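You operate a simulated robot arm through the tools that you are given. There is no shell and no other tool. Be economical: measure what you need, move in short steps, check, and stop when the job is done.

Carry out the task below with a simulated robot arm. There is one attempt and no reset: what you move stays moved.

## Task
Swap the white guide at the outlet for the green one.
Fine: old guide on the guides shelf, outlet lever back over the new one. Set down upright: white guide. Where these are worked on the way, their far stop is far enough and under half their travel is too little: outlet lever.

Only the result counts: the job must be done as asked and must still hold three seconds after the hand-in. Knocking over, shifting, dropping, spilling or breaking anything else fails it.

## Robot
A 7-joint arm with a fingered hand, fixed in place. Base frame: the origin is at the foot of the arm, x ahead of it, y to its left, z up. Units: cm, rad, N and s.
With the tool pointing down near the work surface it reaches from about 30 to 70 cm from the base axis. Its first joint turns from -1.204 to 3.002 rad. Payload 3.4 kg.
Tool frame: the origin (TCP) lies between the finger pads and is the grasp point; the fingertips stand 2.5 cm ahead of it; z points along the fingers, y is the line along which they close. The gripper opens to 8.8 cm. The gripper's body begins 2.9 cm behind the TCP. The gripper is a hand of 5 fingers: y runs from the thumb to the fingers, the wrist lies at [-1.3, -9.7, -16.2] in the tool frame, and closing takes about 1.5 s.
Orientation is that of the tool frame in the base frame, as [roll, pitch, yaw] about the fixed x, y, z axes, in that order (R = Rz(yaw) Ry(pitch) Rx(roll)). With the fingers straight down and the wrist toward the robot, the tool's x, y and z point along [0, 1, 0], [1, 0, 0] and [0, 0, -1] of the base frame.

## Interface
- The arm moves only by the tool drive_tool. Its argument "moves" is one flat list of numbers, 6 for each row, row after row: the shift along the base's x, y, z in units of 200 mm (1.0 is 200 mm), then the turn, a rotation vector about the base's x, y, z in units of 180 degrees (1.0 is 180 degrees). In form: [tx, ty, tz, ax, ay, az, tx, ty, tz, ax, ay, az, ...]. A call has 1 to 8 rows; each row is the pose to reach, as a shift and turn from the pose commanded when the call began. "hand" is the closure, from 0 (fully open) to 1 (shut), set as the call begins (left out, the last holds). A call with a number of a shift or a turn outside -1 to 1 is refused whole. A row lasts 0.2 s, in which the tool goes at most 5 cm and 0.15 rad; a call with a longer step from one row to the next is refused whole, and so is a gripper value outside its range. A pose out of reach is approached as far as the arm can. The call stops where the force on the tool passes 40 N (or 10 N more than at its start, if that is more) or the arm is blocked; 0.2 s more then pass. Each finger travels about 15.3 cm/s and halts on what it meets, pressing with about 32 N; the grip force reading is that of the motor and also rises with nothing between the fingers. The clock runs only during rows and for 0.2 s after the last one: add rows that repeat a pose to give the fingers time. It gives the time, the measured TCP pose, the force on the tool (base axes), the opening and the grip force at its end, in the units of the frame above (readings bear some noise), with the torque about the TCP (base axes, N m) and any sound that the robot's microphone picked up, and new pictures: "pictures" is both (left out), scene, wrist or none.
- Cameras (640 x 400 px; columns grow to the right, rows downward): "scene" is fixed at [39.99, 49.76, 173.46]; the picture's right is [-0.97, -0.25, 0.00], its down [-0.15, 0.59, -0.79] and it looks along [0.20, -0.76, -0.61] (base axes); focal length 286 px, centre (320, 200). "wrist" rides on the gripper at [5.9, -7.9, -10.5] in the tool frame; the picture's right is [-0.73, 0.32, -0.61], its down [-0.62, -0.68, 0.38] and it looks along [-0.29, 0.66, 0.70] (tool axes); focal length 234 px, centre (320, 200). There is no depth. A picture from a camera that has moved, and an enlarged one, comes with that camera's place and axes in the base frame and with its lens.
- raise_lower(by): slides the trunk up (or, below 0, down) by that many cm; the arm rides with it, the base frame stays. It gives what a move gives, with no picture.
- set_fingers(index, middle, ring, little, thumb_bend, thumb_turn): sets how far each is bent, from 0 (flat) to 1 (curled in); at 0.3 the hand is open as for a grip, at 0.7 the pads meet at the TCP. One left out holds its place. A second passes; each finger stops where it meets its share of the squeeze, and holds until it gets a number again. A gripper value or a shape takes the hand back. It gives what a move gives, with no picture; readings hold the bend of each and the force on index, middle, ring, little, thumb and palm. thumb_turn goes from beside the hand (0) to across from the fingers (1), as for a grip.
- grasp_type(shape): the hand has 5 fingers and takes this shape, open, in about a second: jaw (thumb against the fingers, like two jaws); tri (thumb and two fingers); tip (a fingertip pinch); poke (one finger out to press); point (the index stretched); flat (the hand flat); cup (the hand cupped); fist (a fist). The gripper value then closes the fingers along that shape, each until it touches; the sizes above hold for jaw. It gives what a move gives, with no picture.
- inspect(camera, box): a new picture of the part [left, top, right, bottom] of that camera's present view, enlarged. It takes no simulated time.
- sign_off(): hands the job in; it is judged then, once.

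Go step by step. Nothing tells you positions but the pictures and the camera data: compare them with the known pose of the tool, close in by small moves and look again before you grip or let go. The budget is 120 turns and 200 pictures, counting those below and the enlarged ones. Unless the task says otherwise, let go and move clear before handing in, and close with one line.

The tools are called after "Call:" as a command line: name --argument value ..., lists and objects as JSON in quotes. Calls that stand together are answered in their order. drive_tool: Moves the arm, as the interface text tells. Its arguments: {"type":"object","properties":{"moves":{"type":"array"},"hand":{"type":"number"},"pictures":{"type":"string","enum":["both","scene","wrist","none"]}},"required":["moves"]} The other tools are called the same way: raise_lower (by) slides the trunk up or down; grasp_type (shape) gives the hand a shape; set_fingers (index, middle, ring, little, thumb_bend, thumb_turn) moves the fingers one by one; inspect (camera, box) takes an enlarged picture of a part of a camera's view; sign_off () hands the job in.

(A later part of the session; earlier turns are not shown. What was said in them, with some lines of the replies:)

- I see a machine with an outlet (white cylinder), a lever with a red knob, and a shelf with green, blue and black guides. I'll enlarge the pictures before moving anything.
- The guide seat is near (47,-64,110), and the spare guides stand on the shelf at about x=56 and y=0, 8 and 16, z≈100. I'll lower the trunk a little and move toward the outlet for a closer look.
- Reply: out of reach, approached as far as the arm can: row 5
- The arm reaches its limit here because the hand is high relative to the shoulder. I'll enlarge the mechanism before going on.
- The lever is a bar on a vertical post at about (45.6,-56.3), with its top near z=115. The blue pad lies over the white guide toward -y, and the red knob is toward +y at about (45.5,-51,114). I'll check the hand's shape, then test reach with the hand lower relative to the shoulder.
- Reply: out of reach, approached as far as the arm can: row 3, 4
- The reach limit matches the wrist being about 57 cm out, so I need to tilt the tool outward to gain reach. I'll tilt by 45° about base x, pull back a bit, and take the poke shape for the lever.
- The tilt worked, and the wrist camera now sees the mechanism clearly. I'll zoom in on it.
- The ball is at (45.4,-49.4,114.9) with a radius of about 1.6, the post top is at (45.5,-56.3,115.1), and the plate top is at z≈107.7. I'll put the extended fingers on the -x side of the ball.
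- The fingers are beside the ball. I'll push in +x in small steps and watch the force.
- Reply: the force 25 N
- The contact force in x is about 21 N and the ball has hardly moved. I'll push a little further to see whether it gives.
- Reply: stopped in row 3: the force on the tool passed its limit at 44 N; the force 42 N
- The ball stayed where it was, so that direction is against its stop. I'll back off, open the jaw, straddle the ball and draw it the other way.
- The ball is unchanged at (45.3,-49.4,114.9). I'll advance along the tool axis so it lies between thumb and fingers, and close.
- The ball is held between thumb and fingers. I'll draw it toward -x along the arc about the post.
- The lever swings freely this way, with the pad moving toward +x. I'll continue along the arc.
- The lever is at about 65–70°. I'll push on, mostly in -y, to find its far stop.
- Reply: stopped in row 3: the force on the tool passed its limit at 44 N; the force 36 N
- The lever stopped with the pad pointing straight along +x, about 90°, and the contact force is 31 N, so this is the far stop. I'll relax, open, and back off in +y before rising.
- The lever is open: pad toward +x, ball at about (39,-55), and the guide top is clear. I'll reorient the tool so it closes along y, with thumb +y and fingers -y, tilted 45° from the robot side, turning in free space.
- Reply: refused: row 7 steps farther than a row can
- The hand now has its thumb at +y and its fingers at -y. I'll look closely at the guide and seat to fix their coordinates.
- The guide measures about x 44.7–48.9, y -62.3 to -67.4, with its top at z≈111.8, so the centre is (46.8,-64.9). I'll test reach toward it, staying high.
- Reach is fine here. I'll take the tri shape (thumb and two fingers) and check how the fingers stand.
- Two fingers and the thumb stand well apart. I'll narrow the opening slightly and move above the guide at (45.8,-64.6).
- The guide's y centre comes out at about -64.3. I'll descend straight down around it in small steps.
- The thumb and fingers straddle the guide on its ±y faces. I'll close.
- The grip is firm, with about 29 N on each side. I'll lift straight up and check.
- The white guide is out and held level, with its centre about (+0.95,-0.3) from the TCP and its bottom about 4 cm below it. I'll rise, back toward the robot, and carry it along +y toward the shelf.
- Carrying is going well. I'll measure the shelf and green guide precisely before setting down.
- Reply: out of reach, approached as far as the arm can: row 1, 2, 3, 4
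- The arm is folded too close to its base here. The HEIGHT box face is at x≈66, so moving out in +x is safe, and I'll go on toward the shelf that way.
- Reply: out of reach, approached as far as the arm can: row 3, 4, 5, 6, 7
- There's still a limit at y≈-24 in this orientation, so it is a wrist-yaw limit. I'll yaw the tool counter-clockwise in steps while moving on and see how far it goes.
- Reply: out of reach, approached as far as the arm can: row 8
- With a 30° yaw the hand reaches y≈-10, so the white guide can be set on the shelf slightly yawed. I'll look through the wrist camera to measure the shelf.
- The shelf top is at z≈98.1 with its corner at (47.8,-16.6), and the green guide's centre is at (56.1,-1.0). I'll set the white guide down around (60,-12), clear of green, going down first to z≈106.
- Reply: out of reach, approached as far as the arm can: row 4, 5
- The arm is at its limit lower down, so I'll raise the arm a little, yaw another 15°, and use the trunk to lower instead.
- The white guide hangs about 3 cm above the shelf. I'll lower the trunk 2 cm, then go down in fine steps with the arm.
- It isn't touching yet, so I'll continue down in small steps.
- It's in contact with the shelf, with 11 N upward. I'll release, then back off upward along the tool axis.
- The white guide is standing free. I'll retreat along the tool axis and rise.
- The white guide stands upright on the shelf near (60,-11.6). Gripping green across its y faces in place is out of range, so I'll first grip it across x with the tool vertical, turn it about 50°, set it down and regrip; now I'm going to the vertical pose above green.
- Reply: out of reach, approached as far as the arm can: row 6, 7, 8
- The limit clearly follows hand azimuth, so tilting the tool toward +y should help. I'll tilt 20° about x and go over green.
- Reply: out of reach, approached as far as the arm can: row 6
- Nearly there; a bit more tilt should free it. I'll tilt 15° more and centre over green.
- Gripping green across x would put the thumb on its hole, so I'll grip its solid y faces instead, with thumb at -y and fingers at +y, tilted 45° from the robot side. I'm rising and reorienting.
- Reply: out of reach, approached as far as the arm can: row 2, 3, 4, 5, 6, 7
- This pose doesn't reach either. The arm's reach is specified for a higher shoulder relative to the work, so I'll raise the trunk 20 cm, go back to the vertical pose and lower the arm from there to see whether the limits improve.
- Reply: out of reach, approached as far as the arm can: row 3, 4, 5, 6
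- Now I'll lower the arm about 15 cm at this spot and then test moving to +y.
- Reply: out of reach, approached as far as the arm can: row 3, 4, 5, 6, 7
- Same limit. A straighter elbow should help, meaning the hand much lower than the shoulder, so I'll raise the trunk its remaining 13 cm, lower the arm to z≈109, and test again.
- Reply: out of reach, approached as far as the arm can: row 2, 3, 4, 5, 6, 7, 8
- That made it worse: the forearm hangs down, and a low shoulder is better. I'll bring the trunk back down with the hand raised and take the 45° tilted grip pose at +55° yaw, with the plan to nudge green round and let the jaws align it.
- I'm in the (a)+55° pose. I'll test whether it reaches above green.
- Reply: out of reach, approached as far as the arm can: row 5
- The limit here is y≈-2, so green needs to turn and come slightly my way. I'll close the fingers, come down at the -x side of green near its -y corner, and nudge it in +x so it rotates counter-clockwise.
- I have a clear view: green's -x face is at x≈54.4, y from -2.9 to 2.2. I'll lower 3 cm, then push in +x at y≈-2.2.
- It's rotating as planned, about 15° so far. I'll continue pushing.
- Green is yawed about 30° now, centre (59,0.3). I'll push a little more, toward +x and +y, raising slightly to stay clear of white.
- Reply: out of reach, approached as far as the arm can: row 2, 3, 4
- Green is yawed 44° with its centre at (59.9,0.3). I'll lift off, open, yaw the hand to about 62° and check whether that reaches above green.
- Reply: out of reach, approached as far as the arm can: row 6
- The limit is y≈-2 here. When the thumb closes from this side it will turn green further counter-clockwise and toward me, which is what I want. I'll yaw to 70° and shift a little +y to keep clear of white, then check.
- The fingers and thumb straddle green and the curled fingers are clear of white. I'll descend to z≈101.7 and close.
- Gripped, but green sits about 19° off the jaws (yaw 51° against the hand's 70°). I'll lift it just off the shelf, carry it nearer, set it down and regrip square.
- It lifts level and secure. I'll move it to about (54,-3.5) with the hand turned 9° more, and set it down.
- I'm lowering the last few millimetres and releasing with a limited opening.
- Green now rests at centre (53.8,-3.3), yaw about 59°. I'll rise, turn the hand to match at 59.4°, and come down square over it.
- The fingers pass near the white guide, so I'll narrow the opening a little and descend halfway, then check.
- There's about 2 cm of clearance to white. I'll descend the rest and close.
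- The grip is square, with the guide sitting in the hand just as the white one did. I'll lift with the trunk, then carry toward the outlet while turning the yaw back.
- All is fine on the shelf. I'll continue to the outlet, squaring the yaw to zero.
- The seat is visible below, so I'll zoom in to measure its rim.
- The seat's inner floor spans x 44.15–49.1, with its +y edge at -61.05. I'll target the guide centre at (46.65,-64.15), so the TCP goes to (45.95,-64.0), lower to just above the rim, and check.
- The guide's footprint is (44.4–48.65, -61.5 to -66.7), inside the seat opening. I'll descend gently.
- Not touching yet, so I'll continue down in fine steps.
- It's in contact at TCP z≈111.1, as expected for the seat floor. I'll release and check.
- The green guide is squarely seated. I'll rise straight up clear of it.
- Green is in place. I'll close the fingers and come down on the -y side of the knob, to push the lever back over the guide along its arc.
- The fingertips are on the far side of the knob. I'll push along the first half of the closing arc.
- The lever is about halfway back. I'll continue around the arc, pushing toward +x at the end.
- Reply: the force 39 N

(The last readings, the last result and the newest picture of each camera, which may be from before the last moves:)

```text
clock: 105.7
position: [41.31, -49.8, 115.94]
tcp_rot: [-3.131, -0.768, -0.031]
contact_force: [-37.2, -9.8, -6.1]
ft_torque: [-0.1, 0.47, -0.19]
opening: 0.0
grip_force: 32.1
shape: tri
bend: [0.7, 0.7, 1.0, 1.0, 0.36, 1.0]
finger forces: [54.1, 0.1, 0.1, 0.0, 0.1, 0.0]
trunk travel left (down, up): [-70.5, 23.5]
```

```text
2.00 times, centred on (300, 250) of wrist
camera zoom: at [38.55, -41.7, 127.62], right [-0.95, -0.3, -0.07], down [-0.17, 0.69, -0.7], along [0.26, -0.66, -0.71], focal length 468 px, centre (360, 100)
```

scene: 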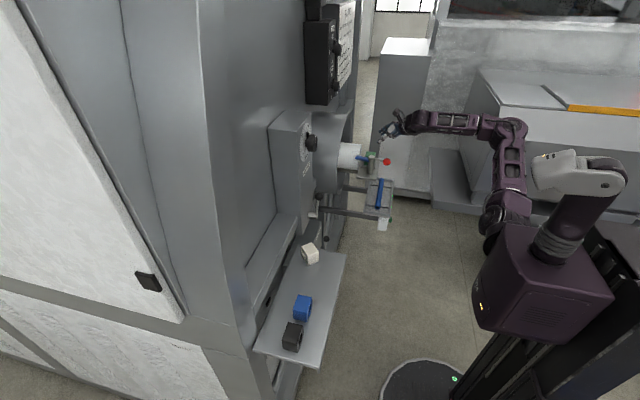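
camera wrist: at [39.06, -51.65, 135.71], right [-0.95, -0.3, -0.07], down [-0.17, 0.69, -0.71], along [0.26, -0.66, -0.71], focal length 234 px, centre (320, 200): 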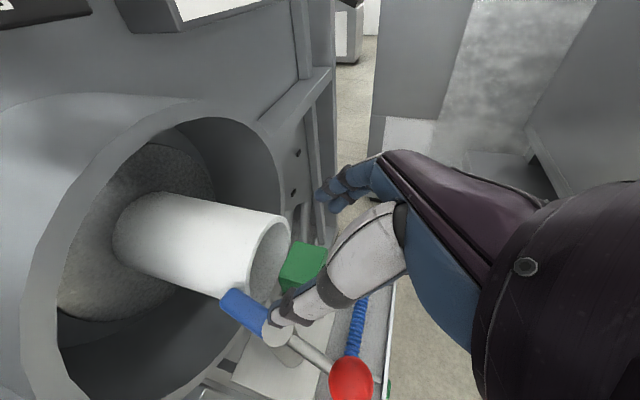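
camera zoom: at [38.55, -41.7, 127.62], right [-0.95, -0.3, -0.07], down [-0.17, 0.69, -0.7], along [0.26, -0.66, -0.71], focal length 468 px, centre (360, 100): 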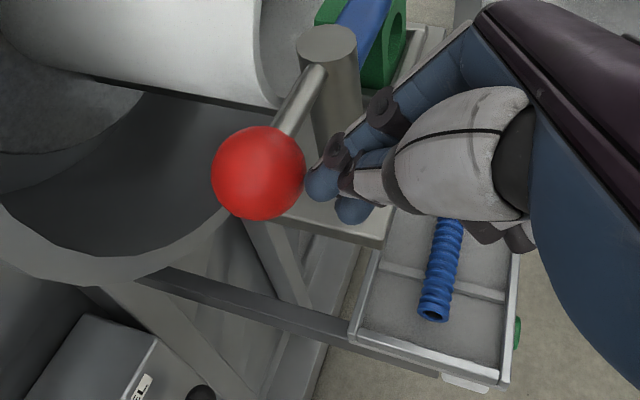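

The lever is back at its original stop with the pad over the green guide. I'll back off and rise clear, then check everything.

Call:
drive_tool --moves '[-0.05, 0, 0, 0, 0, 0, -0.2, 0, 0.05, 0, 0, 0, -0.3, 0.1, 0.25, 0, 0, 0, -0.3, 0.3, 0.45, 0, 0, 0, -0.3, 0.5, 0.5, 0, 0, 0, -0.3, 0.7, 0.5, 0, 0, 0]'

Call:
inspect --camera "scene" --box '[350, 130, 400, 180]'

Call:
inspect --camera "scene" --box '[250, 230, 350, 360]'

```text
refused: row 4 steps farther than a row can; nothing moved
```

```text
8.00 times, centred on (375, 155) of scene
camera zoom: at [39.99, 49.76, 173.46], right [-0.97, -0.25, 0.0], down [-0.15, 0.59, -0.79], along [0.2, -0.76, -0.61], focal length 2285 px, centre (-120, 560)
```

zoom: 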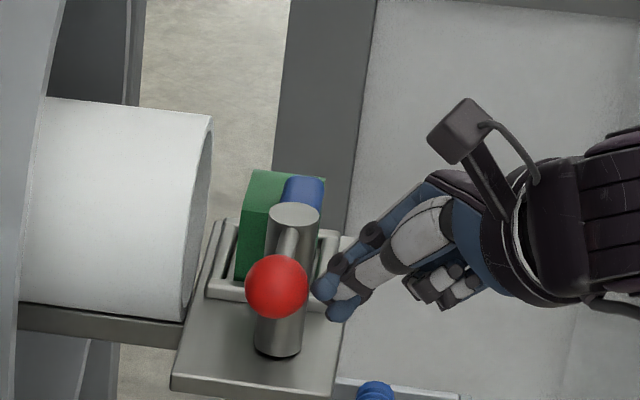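

```text
3.08 times, centred on (300, 295) of scene
camera zoom: at [39.99, 49.76, 173.46], right [-0.97, -0.25, 0.0], down [-0.15, 0.59, -0.79], along [0.2, -0.76, -0.61], focal length 879 px, centre (382, -92)
```

zoom: 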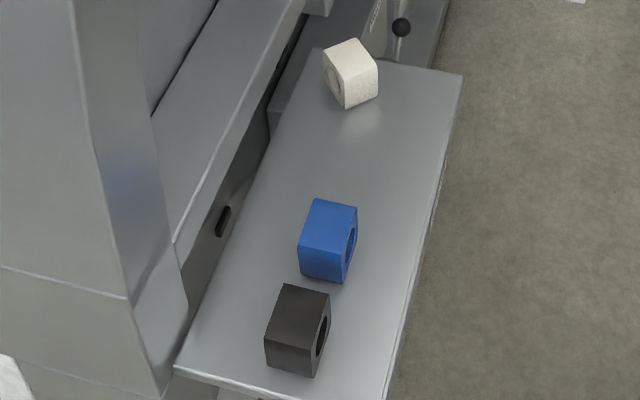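

The move was refused for one long step and nothing moved. I'll back off with shorter steps.

Call:
drive_tool --moves '[-0.05, 0, 0, 0, 0, 0, -0.2, 0, 0.05, 0, 0, 0, -0.3, 0.1, 0.2, 0, 0, 0, -0.3, 0.25, 0.35, 0, 0, 0, -0.3, 0.45, 0.45, 0, 0, 0, -0.3, 0.65, 0.5, 0, 0, 0]'

Call:
inspect --camera "scene" --box '[350, 130, 400, 180]'

```text
clock: 107.1
position: [36.56, -35.9, 125.94]
tcp_rot: [-3.137, -0.765, -0.024]
contact_force: [0.6, 0.5, -0.8]
ft_torque: [0.0, 0.0, -0.03]
opening: 0.0
grip_force: 31.8
shape: tri
bend: [0.7, 0.7, 1.0, 1.0, 0.76, 1.0]
finger forces: [0.0, 0.1, 0.0, 0.1, 0.1, 0.0]
trunk travel left (down, up): [-70.5, 23.5]
camera wrist: at [33.71, -27.83, 137.63], right [-0.95, -0.3, -0.06], down [-0.17, 0.69, -0.71], along [0.26, -0.66, -0.71], focal length 234 px, centre (320, 200)
```

scene: 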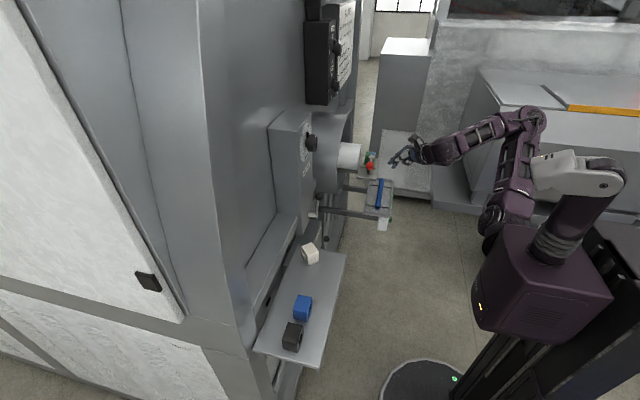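
wrist: 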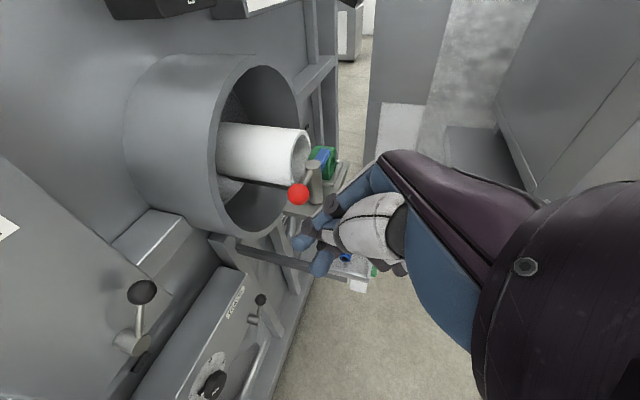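

```text
8.00 times, centred on (375, 155) of scene
camera zoom: at [39.99, 49.76, 173.46], right [-0.97, -0.25, 0.0], down [-0.15, 0.59, -0.79], along [0.2, -0.76, -0.61], focal length 2285 px, centre (-120, 560)
```

zoom: 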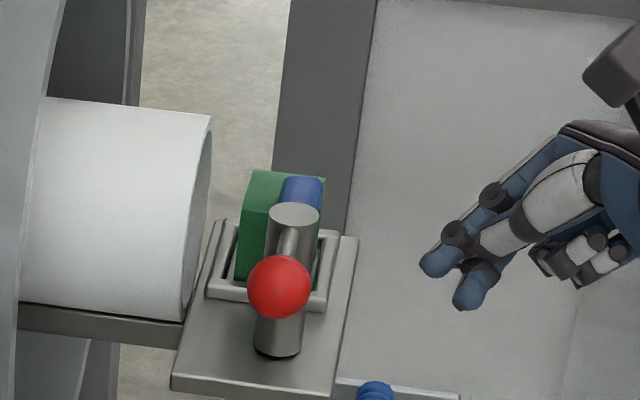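

The green guide sits in the seat with the lever back over it at its stop. The white guide stands upright on the shelf, blue and black are untouched, and the hand is clear, so I'm handing in.

Call:
sign_off

```text
The job is handed in.
```

The white guide at the outlet has been swapped for the green one: the white guide stands upright on the guides shelf, turned about 45° from the others, and the outlet lever is back at its stop over the green guide.
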